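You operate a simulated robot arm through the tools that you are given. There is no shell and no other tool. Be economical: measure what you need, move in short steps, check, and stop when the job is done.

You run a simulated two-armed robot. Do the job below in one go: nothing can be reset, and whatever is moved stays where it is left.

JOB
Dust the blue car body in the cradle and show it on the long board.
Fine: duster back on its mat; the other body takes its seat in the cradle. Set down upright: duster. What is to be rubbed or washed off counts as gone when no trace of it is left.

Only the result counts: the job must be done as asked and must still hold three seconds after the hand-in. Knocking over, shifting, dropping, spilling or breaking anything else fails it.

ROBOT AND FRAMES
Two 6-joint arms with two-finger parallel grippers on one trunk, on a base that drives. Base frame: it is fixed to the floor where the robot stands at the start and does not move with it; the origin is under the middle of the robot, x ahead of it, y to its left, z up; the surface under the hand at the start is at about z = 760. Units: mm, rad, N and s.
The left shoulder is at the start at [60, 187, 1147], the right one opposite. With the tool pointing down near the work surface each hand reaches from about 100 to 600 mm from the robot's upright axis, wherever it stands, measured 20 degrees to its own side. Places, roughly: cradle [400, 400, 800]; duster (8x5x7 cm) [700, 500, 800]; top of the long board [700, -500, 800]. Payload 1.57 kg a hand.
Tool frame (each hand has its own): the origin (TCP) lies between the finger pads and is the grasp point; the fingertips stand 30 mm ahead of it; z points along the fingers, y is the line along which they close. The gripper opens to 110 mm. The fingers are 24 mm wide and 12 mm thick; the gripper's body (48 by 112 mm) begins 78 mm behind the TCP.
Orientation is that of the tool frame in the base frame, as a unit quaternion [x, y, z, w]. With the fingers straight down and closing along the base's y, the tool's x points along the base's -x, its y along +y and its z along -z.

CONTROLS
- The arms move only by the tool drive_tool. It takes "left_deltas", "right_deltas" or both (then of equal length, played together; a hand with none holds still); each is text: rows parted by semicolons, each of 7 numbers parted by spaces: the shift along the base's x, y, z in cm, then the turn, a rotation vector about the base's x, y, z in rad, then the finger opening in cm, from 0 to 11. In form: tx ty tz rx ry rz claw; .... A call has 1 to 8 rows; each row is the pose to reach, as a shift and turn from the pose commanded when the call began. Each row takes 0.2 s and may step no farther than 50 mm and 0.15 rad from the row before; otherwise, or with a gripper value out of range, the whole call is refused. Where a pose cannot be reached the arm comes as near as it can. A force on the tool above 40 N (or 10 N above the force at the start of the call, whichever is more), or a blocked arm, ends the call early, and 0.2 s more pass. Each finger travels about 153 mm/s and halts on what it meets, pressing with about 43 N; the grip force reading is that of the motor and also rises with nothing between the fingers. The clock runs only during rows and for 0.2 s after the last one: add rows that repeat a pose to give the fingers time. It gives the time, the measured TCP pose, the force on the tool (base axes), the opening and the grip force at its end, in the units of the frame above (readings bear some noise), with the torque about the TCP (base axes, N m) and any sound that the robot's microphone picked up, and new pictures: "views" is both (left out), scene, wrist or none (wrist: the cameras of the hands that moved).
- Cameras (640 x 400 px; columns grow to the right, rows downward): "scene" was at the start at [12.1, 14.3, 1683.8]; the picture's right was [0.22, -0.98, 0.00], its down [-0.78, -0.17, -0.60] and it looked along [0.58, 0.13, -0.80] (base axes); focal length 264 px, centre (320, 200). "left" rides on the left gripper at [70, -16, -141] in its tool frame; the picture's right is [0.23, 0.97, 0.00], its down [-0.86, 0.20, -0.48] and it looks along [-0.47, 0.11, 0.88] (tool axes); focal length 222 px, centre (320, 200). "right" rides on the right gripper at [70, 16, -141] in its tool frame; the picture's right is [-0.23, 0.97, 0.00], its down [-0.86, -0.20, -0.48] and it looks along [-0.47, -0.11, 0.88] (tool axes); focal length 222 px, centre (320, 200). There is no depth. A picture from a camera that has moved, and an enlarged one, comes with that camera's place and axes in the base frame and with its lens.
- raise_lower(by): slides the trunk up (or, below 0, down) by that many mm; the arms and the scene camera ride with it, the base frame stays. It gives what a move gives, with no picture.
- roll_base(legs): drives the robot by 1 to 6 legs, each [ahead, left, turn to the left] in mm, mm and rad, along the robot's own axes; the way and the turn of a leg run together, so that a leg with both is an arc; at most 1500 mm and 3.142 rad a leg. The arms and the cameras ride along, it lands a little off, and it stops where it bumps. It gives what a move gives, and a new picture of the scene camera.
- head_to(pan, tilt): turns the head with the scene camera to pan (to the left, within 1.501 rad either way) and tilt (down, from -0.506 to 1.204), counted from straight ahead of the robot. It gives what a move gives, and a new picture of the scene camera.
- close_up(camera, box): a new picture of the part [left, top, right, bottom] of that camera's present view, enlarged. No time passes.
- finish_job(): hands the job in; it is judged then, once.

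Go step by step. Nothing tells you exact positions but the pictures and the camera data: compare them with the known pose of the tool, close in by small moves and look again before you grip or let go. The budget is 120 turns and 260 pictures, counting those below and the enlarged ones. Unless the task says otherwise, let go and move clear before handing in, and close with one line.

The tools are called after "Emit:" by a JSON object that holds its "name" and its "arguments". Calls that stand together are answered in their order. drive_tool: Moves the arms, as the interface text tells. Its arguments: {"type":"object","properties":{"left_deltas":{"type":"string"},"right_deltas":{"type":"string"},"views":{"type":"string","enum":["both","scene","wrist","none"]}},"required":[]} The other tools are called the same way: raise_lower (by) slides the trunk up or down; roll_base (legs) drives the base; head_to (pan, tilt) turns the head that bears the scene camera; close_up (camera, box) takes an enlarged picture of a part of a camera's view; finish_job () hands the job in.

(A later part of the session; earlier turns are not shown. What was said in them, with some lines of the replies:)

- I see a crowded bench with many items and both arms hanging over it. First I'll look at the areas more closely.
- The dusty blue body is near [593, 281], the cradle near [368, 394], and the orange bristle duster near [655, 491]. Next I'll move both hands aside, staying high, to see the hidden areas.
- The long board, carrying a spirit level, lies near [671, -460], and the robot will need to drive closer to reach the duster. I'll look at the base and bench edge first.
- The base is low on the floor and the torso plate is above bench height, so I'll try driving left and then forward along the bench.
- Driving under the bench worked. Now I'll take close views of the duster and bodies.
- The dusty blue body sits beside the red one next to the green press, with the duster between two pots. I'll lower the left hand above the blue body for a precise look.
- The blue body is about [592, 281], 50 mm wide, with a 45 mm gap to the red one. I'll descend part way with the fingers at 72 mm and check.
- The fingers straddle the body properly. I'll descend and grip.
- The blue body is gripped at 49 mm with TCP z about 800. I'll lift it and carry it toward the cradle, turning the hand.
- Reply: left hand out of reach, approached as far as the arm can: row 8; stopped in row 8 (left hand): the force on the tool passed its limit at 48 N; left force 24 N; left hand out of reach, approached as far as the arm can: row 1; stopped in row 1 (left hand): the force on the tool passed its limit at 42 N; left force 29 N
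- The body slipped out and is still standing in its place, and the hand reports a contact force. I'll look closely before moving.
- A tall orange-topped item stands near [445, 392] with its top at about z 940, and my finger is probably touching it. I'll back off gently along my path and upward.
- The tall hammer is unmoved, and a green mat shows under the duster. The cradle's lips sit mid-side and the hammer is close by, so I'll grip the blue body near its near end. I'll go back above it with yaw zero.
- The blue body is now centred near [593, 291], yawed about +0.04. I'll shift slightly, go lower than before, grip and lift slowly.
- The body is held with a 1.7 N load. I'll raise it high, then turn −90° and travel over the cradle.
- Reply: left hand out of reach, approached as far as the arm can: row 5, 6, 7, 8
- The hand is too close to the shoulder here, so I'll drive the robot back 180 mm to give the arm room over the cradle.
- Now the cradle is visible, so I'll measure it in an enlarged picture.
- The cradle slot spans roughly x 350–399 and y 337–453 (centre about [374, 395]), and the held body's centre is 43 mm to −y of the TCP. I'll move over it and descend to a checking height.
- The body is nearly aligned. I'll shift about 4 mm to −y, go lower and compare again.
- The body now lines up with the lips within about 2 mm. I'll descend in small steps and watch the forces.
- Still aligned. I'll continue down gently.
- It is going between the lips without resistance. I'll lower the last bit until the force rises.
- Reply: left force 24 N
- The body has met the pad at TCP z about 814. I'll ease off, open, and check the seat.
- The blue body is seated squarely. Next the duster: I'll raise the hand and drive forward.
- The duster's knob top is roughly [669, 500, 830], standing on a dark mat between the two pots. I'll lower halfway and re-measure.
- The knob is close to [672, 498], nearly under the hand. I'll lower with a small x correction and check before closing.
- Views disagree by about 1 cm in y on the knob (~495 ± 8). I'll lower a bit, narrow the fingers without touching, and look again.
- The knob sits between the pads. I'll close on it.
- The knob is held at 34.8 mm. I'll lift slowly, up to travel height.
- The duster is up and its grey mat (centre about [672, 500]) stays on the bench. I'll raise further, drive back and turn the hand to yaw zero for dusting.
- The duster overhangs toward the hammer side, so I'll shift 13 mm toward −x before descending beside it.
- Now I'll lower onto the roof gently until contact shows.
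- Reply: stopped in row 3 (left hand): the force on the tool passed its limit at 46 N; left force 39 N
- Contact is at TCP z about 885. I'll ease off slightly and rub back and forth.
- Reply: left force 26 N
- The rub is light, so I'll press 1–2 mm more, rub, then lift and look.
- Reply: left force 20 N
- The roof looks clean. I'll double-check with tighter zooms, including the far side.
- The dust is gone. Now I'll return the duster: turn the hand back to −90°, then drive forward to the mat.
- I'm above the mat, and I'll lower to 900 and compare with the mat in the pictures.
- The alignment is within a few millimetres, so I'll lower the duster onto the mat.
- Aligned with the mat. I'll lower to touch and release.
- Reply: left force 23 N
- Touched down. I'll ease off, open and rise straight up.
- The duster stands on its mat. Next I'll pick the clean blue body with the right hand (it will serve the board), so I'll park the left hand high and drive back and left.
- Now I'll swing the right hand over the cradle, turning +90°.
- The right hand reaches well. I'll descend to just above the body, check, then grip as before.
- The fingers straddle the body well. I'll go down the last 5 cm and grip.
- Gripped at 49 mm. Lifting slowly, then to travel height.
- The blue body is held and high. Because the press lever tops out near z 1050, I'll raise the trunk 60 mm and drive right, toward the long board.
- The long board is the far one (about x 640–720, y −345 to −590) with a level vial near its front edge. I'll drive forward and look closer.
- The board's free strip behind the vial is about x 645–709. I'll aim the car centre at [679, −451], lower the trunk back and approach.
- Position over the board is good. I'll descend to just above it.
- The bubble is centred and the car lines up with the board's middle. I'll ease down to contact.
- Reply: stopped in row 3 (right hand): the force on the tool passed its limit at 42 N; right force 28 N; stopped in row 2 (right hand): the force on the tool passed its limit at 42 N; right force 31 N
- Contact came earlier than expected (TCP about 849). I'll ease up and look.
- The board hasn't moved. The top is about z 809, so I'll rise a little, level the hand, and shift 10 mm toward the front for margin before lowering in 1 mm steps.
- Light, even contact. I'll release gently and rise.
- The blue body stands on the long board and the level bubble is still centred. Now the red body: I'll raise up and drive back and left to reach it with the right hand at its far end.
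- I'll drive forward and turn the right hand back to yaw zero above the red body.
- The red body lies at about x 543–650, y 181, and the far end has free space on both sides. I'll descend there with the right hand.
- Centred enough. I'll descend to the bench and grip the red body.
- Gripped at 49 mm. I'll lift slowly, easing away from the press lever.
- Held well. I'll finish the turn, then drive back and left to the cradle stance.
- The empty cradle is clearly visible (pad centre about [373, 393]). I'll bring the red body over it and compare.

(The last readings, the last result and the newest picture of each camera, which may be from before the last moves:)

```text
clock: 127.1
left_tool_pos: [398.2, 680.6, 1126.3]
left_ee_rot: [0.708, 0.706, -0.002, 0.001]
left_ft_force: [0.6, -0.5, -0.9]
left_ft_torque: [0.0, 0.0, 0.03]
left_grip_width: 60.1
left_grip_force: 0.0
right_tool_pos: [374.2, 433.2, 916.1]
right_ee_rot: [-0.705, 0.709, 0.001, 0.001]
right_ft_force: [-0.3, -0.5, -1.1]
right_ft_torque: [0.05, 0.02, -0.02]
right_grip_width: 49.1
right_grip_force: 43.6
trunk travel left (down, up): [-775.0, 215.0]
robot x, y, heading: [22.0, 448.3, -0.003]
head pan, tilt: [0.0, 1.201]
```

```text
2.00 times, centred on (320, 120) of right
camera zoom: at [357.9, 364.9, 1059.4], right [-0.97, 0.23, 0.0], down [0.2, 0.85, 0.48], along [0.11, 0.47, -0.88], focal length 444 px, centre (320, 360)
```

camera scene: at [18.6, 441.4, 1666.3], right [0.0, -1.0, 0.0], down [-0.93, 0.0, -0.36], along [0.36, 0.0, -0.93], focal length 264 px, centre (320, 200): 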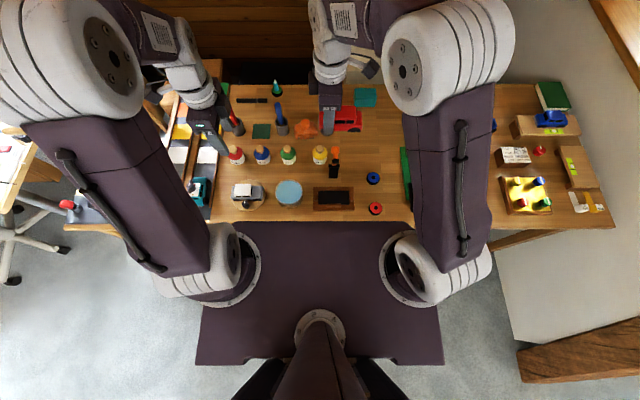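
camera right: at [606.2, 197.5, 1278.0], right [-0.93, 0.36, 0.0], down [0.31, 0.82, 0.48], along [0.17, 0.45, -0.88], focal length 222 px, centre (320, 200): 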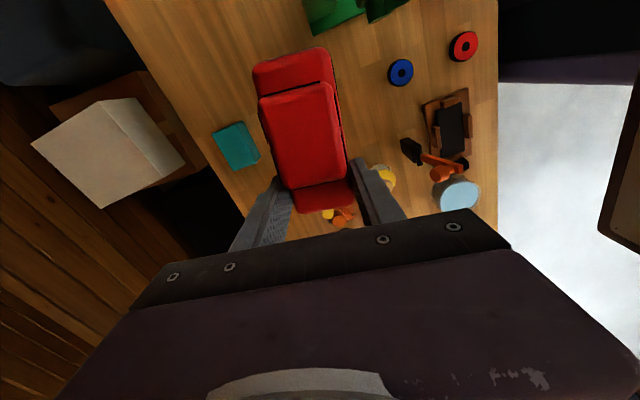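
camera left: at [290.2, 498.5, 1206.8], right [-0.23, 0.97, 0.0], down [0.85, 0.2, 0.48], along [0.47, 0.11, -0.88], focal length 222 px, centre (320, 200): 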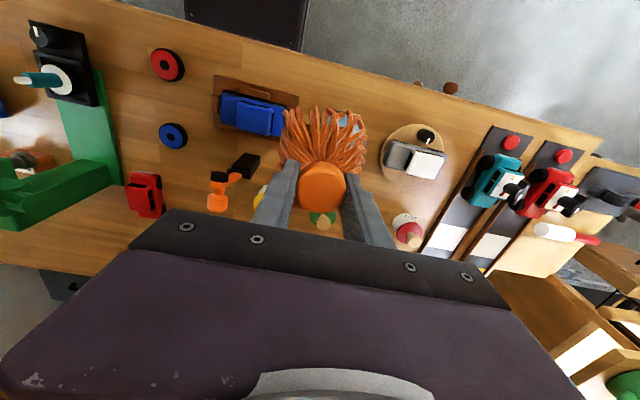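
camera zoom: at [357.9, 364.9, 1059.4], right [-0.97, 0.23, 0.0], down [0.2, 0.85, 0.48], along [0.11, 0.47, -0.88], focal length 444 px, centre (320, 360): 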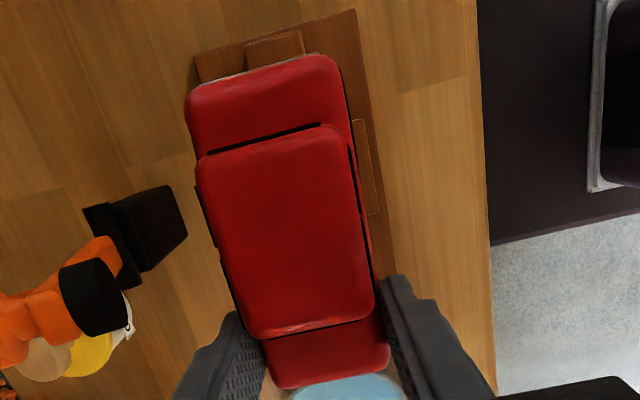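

The red body's centre is only 31 mm from the TCP, so the hand would foul the lip and hammer when seating it. I'll set it down on free bench space near [540, 300] and re-grip nearer its end.

Emit:
{"name": "drive_tool", "arguments": {"right_deltas": "0 0 2 0 0 0 0;0 0 6 0 0 0 0;0 0 10.5 0 0 0 0;0 0 15 0 0 0 0;3 -2 16.5 0 0 0 0;6.5 -4.5 16.5 0 0 0 0;10 -7 16.5 0 0 0 0;13.5 -9 16.5 0 0 0 0", "views": "none"}}

Emit:
{"name": "drive_tool", "arguments": {"right_deltas": "3 -1.5 -2 0 0 0 0;3 -1.5 -6 0 0 0 0;3 -1.5 -10.5 0 0 0 0;3 -1.5 -15 0 0 0 0;3 -1.5 -19 0 0 0 0;3 -1.5 -21 0 0 0 0;3 -1.5 -21 0 0 0 0", "views": "both"}}

Emit:
{"name": "close_up", "arguments": {"camera": "scene", "box": [310, 120, 410, 200]}}

```text
clock: 128.9
left_tool_pos: [397.6, 679.7, 1127.1]
left_ee_rot: [0.709, 0.705, -0.002, 0.001]
left_ft_force: [0.4, -0.5, -0.1]
left_ft_torque: [0.02, -0.01, 0.03]
left_grip_width: 60.0
left_grip_force: 0.2
right_tool_pos: [507.7, 342.6, 1080.3]
right_ee_rot: [-0.706, 0.709, 0.002, -0.001]
right_ft_force: [-1.2, 0.1, -0.4]
right_ft_torque: [0.04, 0.0, 0.01]
right_grip_width: 48.9
right_grip_force: 43.1
trunk travel left (down, up): [-775.0, 215.0]
robot x, y, heading: [22.3, 447.2, -0.007]
head pan, tilt: [0.0, 1.201]
```

```text
clock: 130.5
left_tool_pos: [396.6, 680.0, 1126.6]
left_ee_rot: [0.709, 0.706, -0.002, 0.001]
left_ft_force: [-0.3, 1.0, 0.2]
left_ft_torque: [0.01, -0.03, 0.02]
left_grip_width: 60.2
left_grip_force: 0.0
right_tool_pos: [539.0, 329.0, 870.4]
right_ee_rot: [-0.705, 0.709, 0.001, 0.0]
right_ft_force: [0.1, 0.6, -0.4]
right_ft_torque: [0.02, 0.0, -0.03]
right_grip_width: 49.0
right_grip_force: 42.9
trunk travel left (down, up): [-775.0, 215.0]
robot x, y, heading: [23.2, 444.7, -0.002]
head pan, tilt: [0.0, 1.201]
camera scene: at [18.2, 444.9, 1666.3], right [0.0, -1.0, 0.0], down [-0.93, 0.0, -0.36], along [0.36, 0.0, -0.93], focal length 264 px, centre (320, 200)
camera right: at [521.8, 260.2, 1013.9], right [-0.97, 0.23, 0.0], down [0.2, 0.85, 0.48], along [0.11, 0.47, -0.88], focal length 222 px, centre (320, 200)
```

scene: 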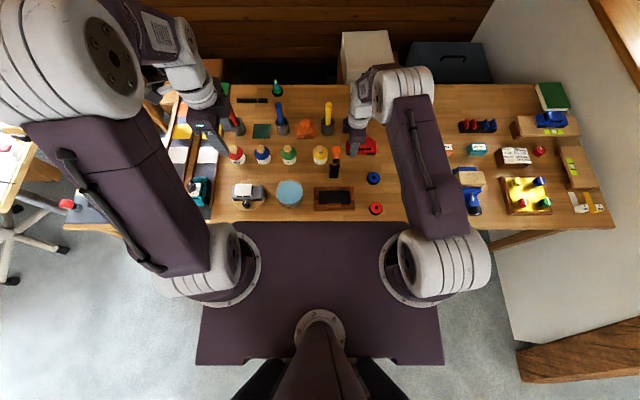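
right: 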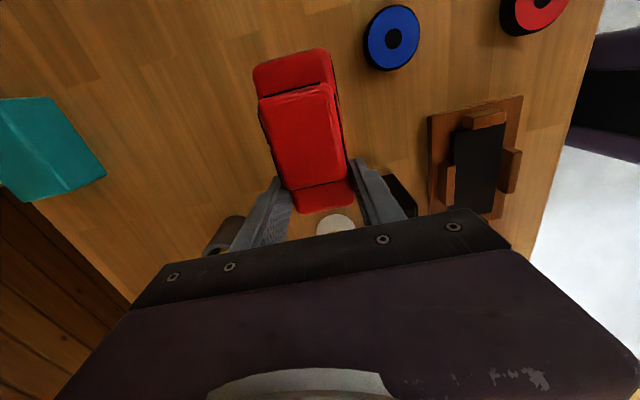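

```text
5.00 times, centred on (360, 160) of scene
camera zoom: at [18.2, 444.9, 1666.3], right [0.0, -1.0, 0.0], down [-0.93, 0.0, -0.36], along [0.36, 0.0, -0.93], focal length 1318 px, centre (120, 400)
```

zoom: 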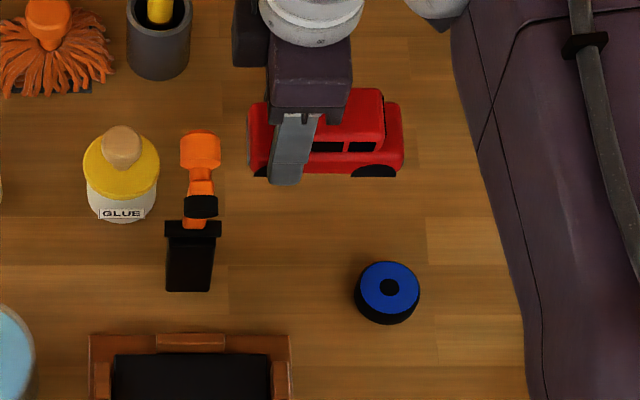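

The spot is free. I'll set it down gently and release.

Emit:
{"name": "drive_tool", "arguments": {"right_deltas": "0 0 -3 0 0 0 0;0 0 -5.5 0 0 0 0;0 0 -7 0 0 0 0;0 0 -7.3 0 0 0 0;0 0 -7.45 0 0 0 0;0 0 -7.45 0 0 0 0", "views": "none"}}

```text
clock: 131.9
left_tool_pos: [397.6, 680.1, 1126.3]
left_ee_rot: [0.708, 0.706, -0.001, 0.001]
left_ft_force: [0.4, -0.1, 0.1]
left_ft_torque: [0.01, 0.01, 0.01]
left_grip_width: 59.6
left_grip_force: 0.0
right_tool_pos: [538.5, 328.1, 796.9]
right_ee_rot: [-0.705, 0.709, 0.0, 0.0]
right_ft_force: [0.1, -0.2, -0.7]
right_ft_torque: [0.06, 0.01, -0.03]
right_grip_width: 48.9
right_grip_force: 43.1
trunk travel left (down, up): [-775.0, 215.0]
robot x, y, heading: [21.9, 447.4, -0.003]
head pan, tilt: [0.0, 1.201]
```

Emit:
{"name": "drive_tool", "arguments": {"right_deltas": "0 0 -0.12 0 0 0 0;0 0 -0.12 0 0 0 4.9;0 0 -0.12 0 0 0 5.6;0 0 -0.05 0 0 0 6.2;0 0.5 -0.05 0 0 0 6.2;0 0.9 -0.05 0 0 0 6.2;0 0.9 -0.1 0 0 0 6.2", "views": "wrist"}}

Emit:
{"name": "close_up", "arguments": {"camera": "scene", "box": [330, 130, 400, 180]}}

Emit:
{"name": "close_up", "arguments": {"camera": "right", "box": [220, 20, 420, 220]}}

```text
clock: 133.5
left_tool_pos: [397.2, 680.3, 1127.3]
left_ee_rot: [0.708, 0.706, -0.001, 0.001]
left_ft_force: [0.6, 0.0, -0.8]
left_ft_torque: [-0.01, 0.0, 0.01]
left_grip_width: 59.9
left_grip_force: 0.0
right_tool_pos: [537.3, 339.2, 795.2]
right_ee_rot: [-0.705, 0.709, 0.001, 0.0]
right_ft_force: [0.8, -0.8, 0.0]
right_ft_torque: [0.03, 0.01, -0.01]
right_grip_width: 61.9
right_grip_force: 0.0
trunk travel left (down, up): [-775.0, 215.0]
robot x, y, heading: [23.1, 442.3, -0.002]
head pan, tilt: [0.0, 1.201]
camera right: at [521.7, 270.5, 937.6], right [-0.97, 0.23, 0.0], down [0.2, 0.85, 0.48], along [0.11, 0.47, -0.88], focal length 222 px, centre (320, 200)
```

right: 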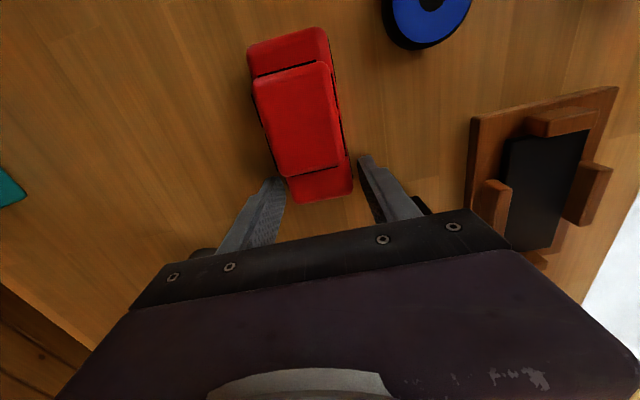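

```text
8.00 times, centred on (365, 155) of scene
camera zoom: at [17.9, 444.9, 1666.3], right [0.0, -1.0, 0.0], down [-0.93, 0.0, -0.36], along [0.36, 0.0, -0.93], focal length 2108 px, centre (-40, 560)
```

zoom: 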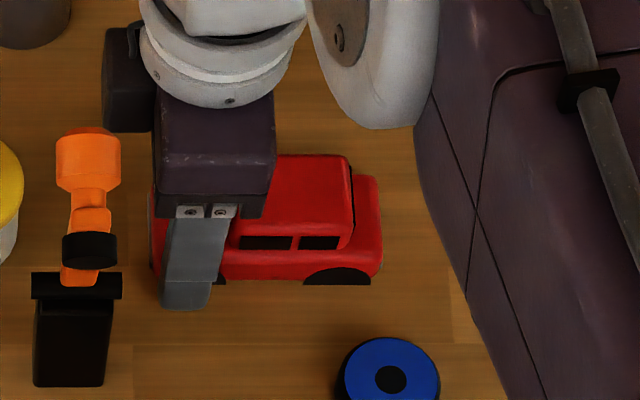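

```text
2.00 times, centred on (320, 120) of right
camera zoom: at [521.7, 270.5, 937.6], right [-0.97, 0.23, 0.0], down [0.2, 0.85, 0.48], along [0.11, 0.47, -0.88], focal length 444 px, centre (320, 360)
```

zoom: 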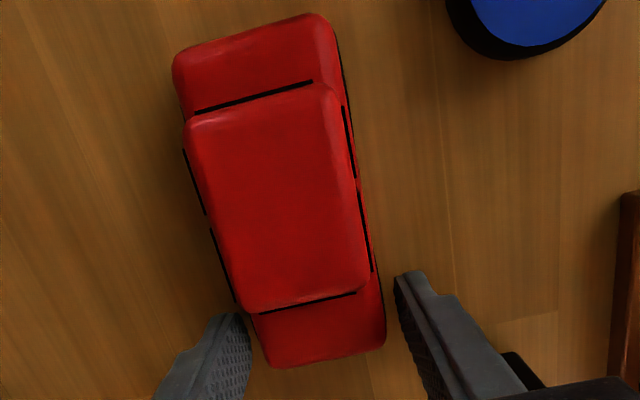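

Offset is now about 40 mm. Closing and lifting.

Emit:
{"name": "drive_tool", "arguments": {"right_deltas": "0 0 0 0 0 0 4.8;0 0 0 0 0 0 3;0 0 0 0 0 0 0;0 0 0 0 0 0 0;0 0 0.4 0 0 0 0;0 0 1 0 0 0 0;0 0 2 0 0 0 0;0 0 3.5 0 0 0 0", "views": "wrist"}}

Emit:
{"name": "drive_tool", "arguments": {"right_deltas": "0 0 2 0 0 0 0;0 0 5 0 0 0 0;0 0 9 0 0 0 0;0 0 13 0 0 0 0;0 0 17 0 0 0 0;0 0 21 0 0 0 0;0 0 25 0 0 0 0;-1 1 25 0 0 0 0", "views": "none"}}

Emit:
{"name": "drive_tool", "arguments": {"right_deltas": "-3 1.5 0 0 0 0 0;-7 3.5 0 0 0 0 0;-11 6 0 0 0 0 0;-14.5 8.5 0 0 0 0 0;-15.4 8.7 -3 0 0 0 0;-15.4 8.7 -7.5 0 0 0 0;-15.4 8.7 -12 0 0 0 0;-15.4 8.7 -16.5 0 0 0 0", "views": "none"}}

Emit:
{"name": "close_up", "arguments": {"camera": "scene", "box": [300, 150, 380, 215]}}

Emit:
{"name": "close_up", "arguments": {"camera": "right", "box": [220, 20, 420, 220]}}

```text
clock: 135.3
left_tool_pos: [397.4, 681.0, 1127.3]
left_ee_rot: [0.708, 0.706, -0.001, 0.001]
left_ft_force: [0.0, 0.0, -0.7]
left_ft_torque: [0.0, -0.03, -0.03]
left_grip_width: 60.1
left_grip_force: 0.2
right_tool_pos: [537.8, 338.4, 829.8]
right_ee_rot: [-0.705, 0.709, 0.001, 0.001]
right_ft_force: [0.1, -0.5, -1.4]
right_ft_torque: [0.04, 0.0, 0.01]
right_grip_width: 48.8
right_grip_force: 42.9
trunk travel left (down, up): [-775.0, 215.0]
robot x, y, heading: [23.2, 446.9, -0.001]
head pan, tilt: [0.0, 1.201]
camera right: at [521.9, 269.4, 971.9], right [-0.97, 0.23, 0.0], down [0.2, 0.85, 0.48], along [0.11, 0.47, -0.88], focal length 222 px, centre (320, 200)
```

right: 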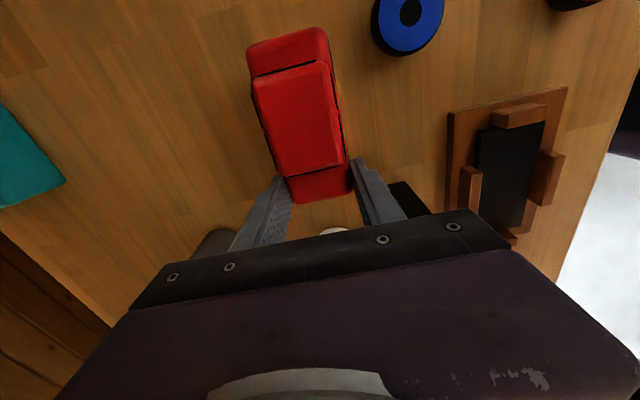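

```text
clock: 137.1
left_tool_pos: [396.8, 680.5, 1126.8]
left_ee_rot: [0.708, 0.706, -0.001, 0.0]
left_ft_force: [0.3, -0.6, -0.3]
left_ft_torque: [0.01, -0.02, 0.01]
left_grip_width: 59.8
left_grip_force: 0.1
right_tool_pos: [526.9, 350.2, 1081.1]
right_ee_rot: [-0.706, 0.708, 0.0, 0.0]
right_ft_force: [0.2, -1.3, -1.6]
right_ft_torque: [0.03, 0.01, -0.02]
right_grip_width: 48.9
right_grip_force: 42.7
trunk travel left (down, up): [-775.0, 215.0]
robot x, y, heading: [21.2, 447.7, -0.007]
head pan, tilt: [0.0, 1.201]
```

```text
clock: 138.9
left_tool_pos: [397.7, 680.6, 1126.2]
left_ee_rot: [0.708, 0.706, -0.001, 0.0]
left_ft_force: [-0.2, -0.4, -0.6]
left_ft_torque: [-0.01, 0.0, 0.01]
left_grip_width: 59.7
left_grip_force: 0.1
right_tool_pos: [374.5, 435.4, 913.7]
right_ee_rot: [-0.705, 0.709, 0.002, -0.001]
right_ft_force: [-0.5, -0.8, -1.8]
right_ft_torque: [0.03, 0.0, 0.0]
right_grip_width: 48.9
right_grip_force: 42.7
trunk travel left (down, up): [-775.0, 215.0]
robot x, y, heading: [23.5, 445.5, 0.0]
head pan, tilt: [0.0, 1.201]
```

```text
6.15 times, centred on (340, 182) of scene
camera zoom: at [19.4, 445.2, 1666.4], right [0.0, -1.0, 0.0], down [-0.93, 0.0, -0.36], along [0.36, 0.0, -0.93], focal length 1622 px, centre (197, 308)
```

zoom: 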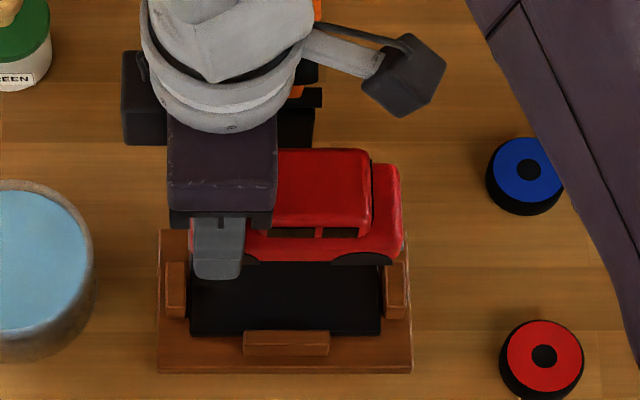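

```text
2.00 times, centred on (320, 120) of right
camera zoom: at [357.1, 366.6, 1056.3], right [-0.97, 0.23, 0.0], down [0.2, 0.85, 0.48], along [0.11, 0.47, -0.88], focal length 444 px, centre (320, 360)
```

zoom: 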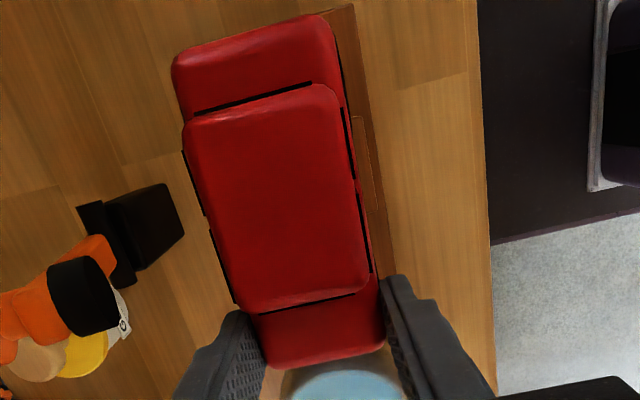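

Car and cradle are aligned in y. I'll lower and check again.

Emit:
{"name": "drive_tool", "arguments": {"right_deltas": "-0.1 0 -2 0 0 0 0;-0.1 0 -4 0 0 0 0;-0.1 0 -5.8 0 0 0 0;-0.1 0 -7.3 0 0 0 0;-0.1 0 -7.3 0 0 0 0", "views": "none"}}

Emit:
{"name": "close_up", "arguments": {"camera": "scene", "box": [305, 165, 375, 215]}}

Emit:
{"name": "close_up", "arguments": {"camera": "right", "box": [200, 0, 440, 220]}}

```text
clock: 140.1
left_tool_pos: [397.8, 680.3, 1126.4]
left_ee_rot: [0.708, 0.706, -0.001, 0.001]
left_ft_force: [0.0, 1.5, -0.6]
left_ft_torque: [0.0, -0.02, 0.0]
left_grip_width: 59.9
left_grip_force: 0.0
right_tool_pos: [372.2, 436.0, 840.4]
right_ee_rot: [-0.705, 0.709, 0.001, 0.0]
right_ft_force: [0.3, 0.1, -0.7]
right_ft_torque: [0.05, -0.02, 0.04]
right_grip_width: 49.2
right_grip_force: 43.7
trunk travel left (down, up): [-775.0, 215.0]
robot x, y, heading: [21.5, 444.4, 0.001]
head pan, tilt: [0.0, 1.201]
```

```text
8.00 times, centred on (340, 190) of scene
camera zoom: at [18.0, 445.1, 1666.3], right [0.0, -1.0, 0.0], down [-0.93, 0.0, -0.36], along [0.36, 0.0, -0.93], focal length 2108 px, centre (160, 280)
```

zoom: 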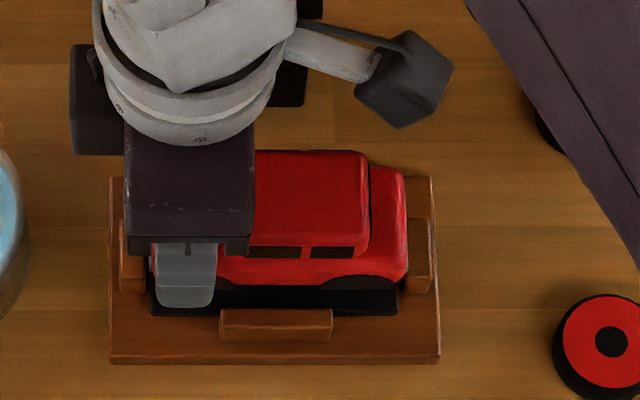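

```text
1.82 times, centred on (320, 110) of right
camera zoom: at [356.4, 366.7, 983.5], right [-0.97, 0.23, 0.0], down [0.2, 0.85, 0.48], along [0.11, 0.47, -0.88], focal length 404 px, centre (320, 364)
```

zoom: 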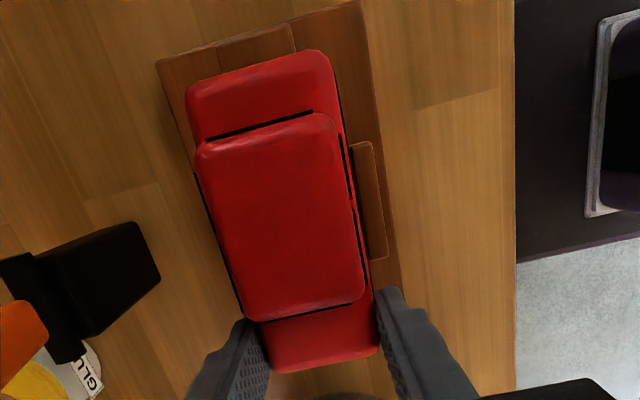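

Margins look even. I'll continue down slowly into the lips.

Emit:
{"name": "drive_tool", "arguments": {"right_deltas": "0.05 0 -0.6 0 0 0 0;0.05 0 -1.1 0 0 0 0;0.05 0 -1.5 0 0 0 0;0.05 0 -1.8 0 0 0 0;0.05 0 -1.8 0 0 0 0", "views": "none"}}

Emit:
{"name": "close_up", "arguments": {"camera": "scene", "box": [305, 165, 375, 215]}}

```text
clock: 141.3
left_tool_pos: [396.9, 681.1, 1127.5]
left_ee_rot: [0.708, 0.706, -0.001, 0.001]
left_ft_force: [0.2, 0.2, -0.3]
left_ft_torque: [0.02, 0.02, 0.01]
left_grip_width: 60.2
left_grip_force: 0.1
right_tool_pos: [373.3, 434.9, 822.9]
right_ee_rot: [-0.705, 0.709, 0.001, 0.0]
right_ft_force: [0.1, 0.3, -0.6]
right_ft_torque: [0.07, -0.04, -0.01]
right_grip_width: 49.1
right_grip_force: 42.9
trunk travel left (down, up): [-775.0, 215.0]
robot x, y, heading: [23.3, 448.2, -0.003]
head pan, tilt: [0.0, 1.201]
```

```text
8.00 times, centred on (340, 190) of scene
camera zoom: at [17.9, 445.1, 1666.3], right [0.0, -1.0, 0.0], down [-0.93, 0.0, -0.36], along [0.36, 0.0, -0.93], focal length 2108 px, centre (160, 280)
```

zoom: 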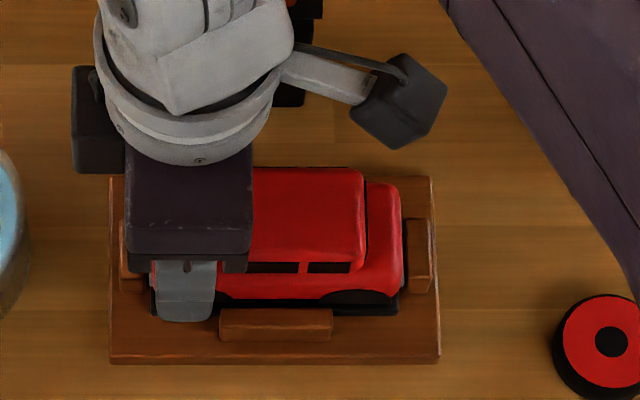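

Emit:
{"name": "drive_tool", "arguments": {"right_deltas": "0 0 -0.3 0 0 0 0;0 0 -0.6 0 0 0 0;0 0 -0.6 0 0 0 0", "views": "none"}}

Emit:
{"name": "drive_tool", "arguments": {"right_deltas": "0 0 -0.1 0 0 0 0;0 0 -0.2 0 0 0 0;0 0 -0.2 0 0 0 0", "views": "none"}}

```text
clock: 142.1
left_tool_pos: [397.2, 680.6, 1126.2]
left_ee_rot: [0.709, 0.706, -0.002, 0.001]
left_ft_force: [0.1, 0.7, -0.1]
left_ft_torque: [-0.03, -0.01, 0.02]
left_grip_width: 59.9
left_grip_force: 0.0
right_tool_pos: [372.3, 435.3, 817.3]
right_ee_rot: [-0.705, 0.709, 0.001, 0.0]
right_ft_force: [-0.3, -0.3, -0.2]
right_ft_torque: [0.04, 0.0, 0.04]
right_grip_width: 48.9
right_grip_force: 43.2
trunk travel left (down, up): [-775.0, 215.0]
robot x, y, heading: [20.6, 447.9, -0.001]
head pan, tilt: [0.0, 1.201]
```

```text
clock: 142.9
left_tool_pos: [397.6, 680.9, 1127.8]
left_ee_rot: [0.708, 0.706, -0.001, 0.002]
left_ft_force: [0.2, -0.3, -0.4]
left_ft_torque: [0.02, 0.03, 0.03]
left_grip_width: 60.2
left_grip_force: 0.0
right_tool_pos: [372.7, 436.4, 816.4]
right_ee_rot: [-0.706, 0.708, 0.001, 0.0]
right_ft_force: [0.9, -0.2, -1.6]
right_ft_torque: [0.03, 0.0, 0.01]
right_grip_width: 48.9
right_grip_force: 43.2
trunk travel left (down, up): [-775.0, 215.0]
robot x, y, heading: [23.2, 446.2, -0.002]
head pan, tilt: [0.0, 1.201]
```

Emit:
{"name": "drive_tool", "arguments": {"right_deltas": "0 0 -0.1 0 0 0 0;0 0 -0.2 0 0 0 0;0 0 -0.2 0 0 0 0", "views": "none"}}

```text
clock: 143.7
left_tool_pos: [396.4, 679.5, 1127.9]
left_ee_rot: [0.708, 0.706, 0.0, 0.002]
left_ft_force: [0.5, 0.1, 0.3]
left_ft_torque: [0.01, 0.01, 0.01]
left_grip_width: 60.2
left_grip_force: 0.0
right_tool_pos: [373.7, 436.4, 815.9]
right_ee_rot: [-0.705, 0.709, 0.001, 0.001]
right_ft_force: [3.2, -4.6, 29.8]
right_ft_torque: [-0.92, 0.08, 0.11]
right_grip_width: 49.1
right_grip_force: 43.3
trunk travel left (down, up): [-775.0, 215.0]
robot x, y, heading: [21.6, 448.1, 0.0]
head pan, tilt: [0.0, 1.201]
```

It has met the pad evenly at the expected height. I'll ease off, release, rise and check.

Emit:
{"name": "drive_tool", "arguments": {"right_deltas": "0 0 0.25 0 0 0 0;0 0 0.25 0 0 0 4.9;0 0 0.25 0 0 0 5.3;0 0 0.25 0 0 0 6;0 0 2 0 0 0 6;0 0 6 0 0 0 6;0 0 10.5 0 0 0 6;0 0 15 0 0 0 6", "views": "none"}}

Emit:
{"name": "close_up", "arguments": {"camera": "scene", "box": [305, 165, 375, 215]}}

Emit:
{"name": "close_up", "arguments": {"camera": "right", "box": [200, 0, 440, 220]}}

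```text
clock: 145.5
left_tool_pos: [396.3, 680.1, 1127.3]
left_ee_rot: [0.708, 0.706, 0.0, 0.002]
left_ft_force: [-0.2, 0.6, -0.1]
left_ft_torque: [-0.01, -0.05, -0.03]
left_grip_width: 60.0
left_grip_force: 0.1
right_tool_pos: [373.9, 436.4, 964.6]
right_ee_rot: [-0.705, 0.709, 0.001, 0.0]
right_ft_force: [-0.5, -0.4, -0.4]
right_ft_torque: [0.03, -0.01, 0.04]
right_grip_width: 59.9
right_grip_force: 0.0
trunk travel left (down, up): [-775.0, 215.0]
robot x, y, heading: [20.6, 447.6, 0.002]
head pan, tilt: [0.0, 1.201]
```

```text
8.00 times, centred on (340, 190) of scene
camera zoom: at [16.5, 444.7, 1666.2], right [0.0, -1.0, 0.0], down [-0.93, 0.0, -0.36], along [0.36, 0.0, -0.93], focal length 2108 px, centre (160, 280)
```

zoom: 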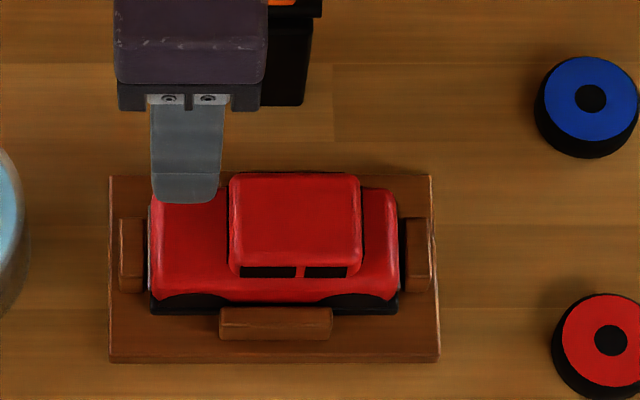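

```text
1.82 times, centred on (320, 110) of right
camera zoom: at [356.9, 367.8, 1106.7], right [-0.97, 0.23, 0.0], down [0.2, 0.85, 0.48], along [0.11, 0.47, -0.88], focal length 404 px, centre (320, 364)
```

zoom: 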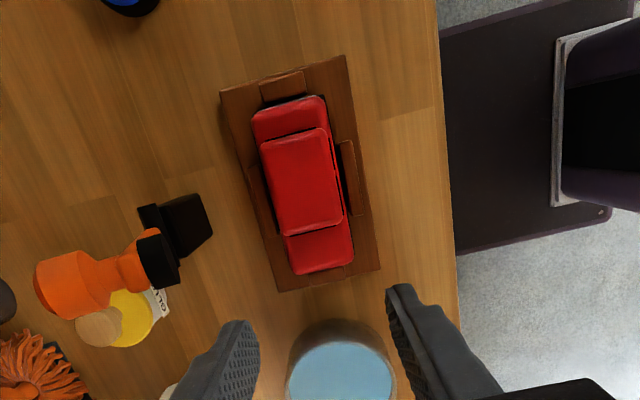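

The red body is seated. I'll raise the hand clear and take a last look at everything.

Emit:
{"name": "drive_tool", "arguments": {"right_deltas": "0 0 4 0 0 0 6;0 0 8 0 0 0 6;0 0 12 0 0 0 6;0 0 15 0 0 0 6;0 -4 16 0 0 0 6;0 -8 16 0 0 0 6", "views": "scene"}}

Emit:
{"name": "close_up", "arguments": {"camera": "scene", "box": [500, 75, 600, 145]}}

Emit:
{"name": "close_up", "arguments": {"camera": "scene", "box": [220, 80, 380, 215]}}

```text
clock: 146.9
left_tool_pos: [398.1, 679.9, 1127.9]
left_ee_rot: [0.708, 0.706, -0.001, 0.001]
left_ft_force: [0.0, 0.6, 0.4]
left_ft_torque: [0.01, -0.02, -0.01]
left_grip_width: 60.2
left_grip_force: 0.0
right_tool_pos: [374.1, 354.6, 1127.3]
right_ee_rot: [-0.706, 0.708, 0.001, 0.0]
right_ft_force: [0.1, 0.5, -0.3]
right_ft_torque: [0.0, 0.0, -0.05]
right_grip_width: 60.4
right_grip_force: 0.0
trunk travel left (down, up): [-775.0, 215.0]
robot x, y, heading: [16.6, 448.3, 0.002]
head pan, tilt: [0.0, 1.201]
camera scene: at [17.9, 443.2, 1666.3], right [0.0, -1.0, 0.0], down [-0.93, 0.0, -0.36], along [0.36, 0.0, -0.93], focal length 264 px, centre (320, 200)
```

scene: 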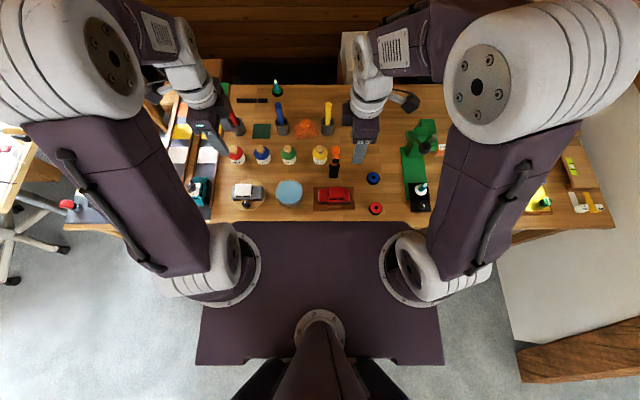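

```text
5.71 times, centred on (550, 110) of scene
camera zoom: at [17.9, 443.2, 1666.3], right [0.0, -1.0, 0.0], down [-0.93, 0.0, -0.36], along [0.36, 0.0, -0.93], focal length 1506 px, centre (-994, 714)
```

zoom: 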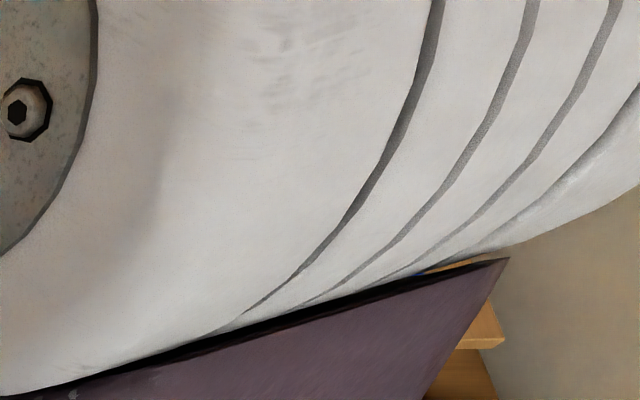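

```text
2.96 times, centred on (300, 148) of scene
camera zoom: at [17.9, 443.2, 1666.3], right [0.0, -1.0, 0.0], down [-0.93, 0.0, -0.36], along [0.36, 0.0, -0.93], focal length 781 px, centre (379, 356)
```

zoom: 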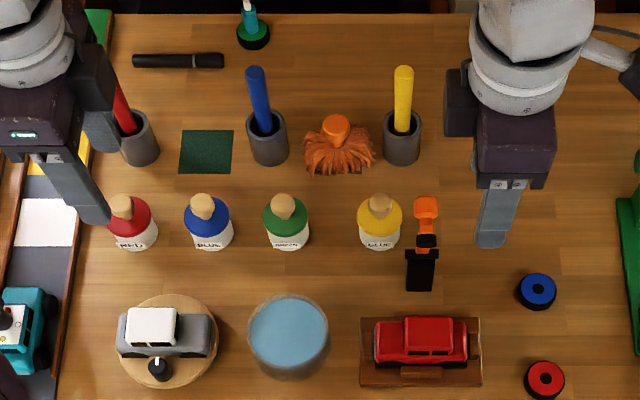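

Red sits in the cradle, the duster is upright on its mat, and the clean blue body was last seen standing on the long board. Both hands are empty and clear, so I'm handing in.

Emit:
{"name": "finish_job", "arguments": {}}

```text
The job is handed in.
```

I dusted the blue body in the cradle until no trace showed, then set it on the long board. The duster is back upright on its mat, and the red body is seated in the cradle, nose the opposite way from how the blue one sat.
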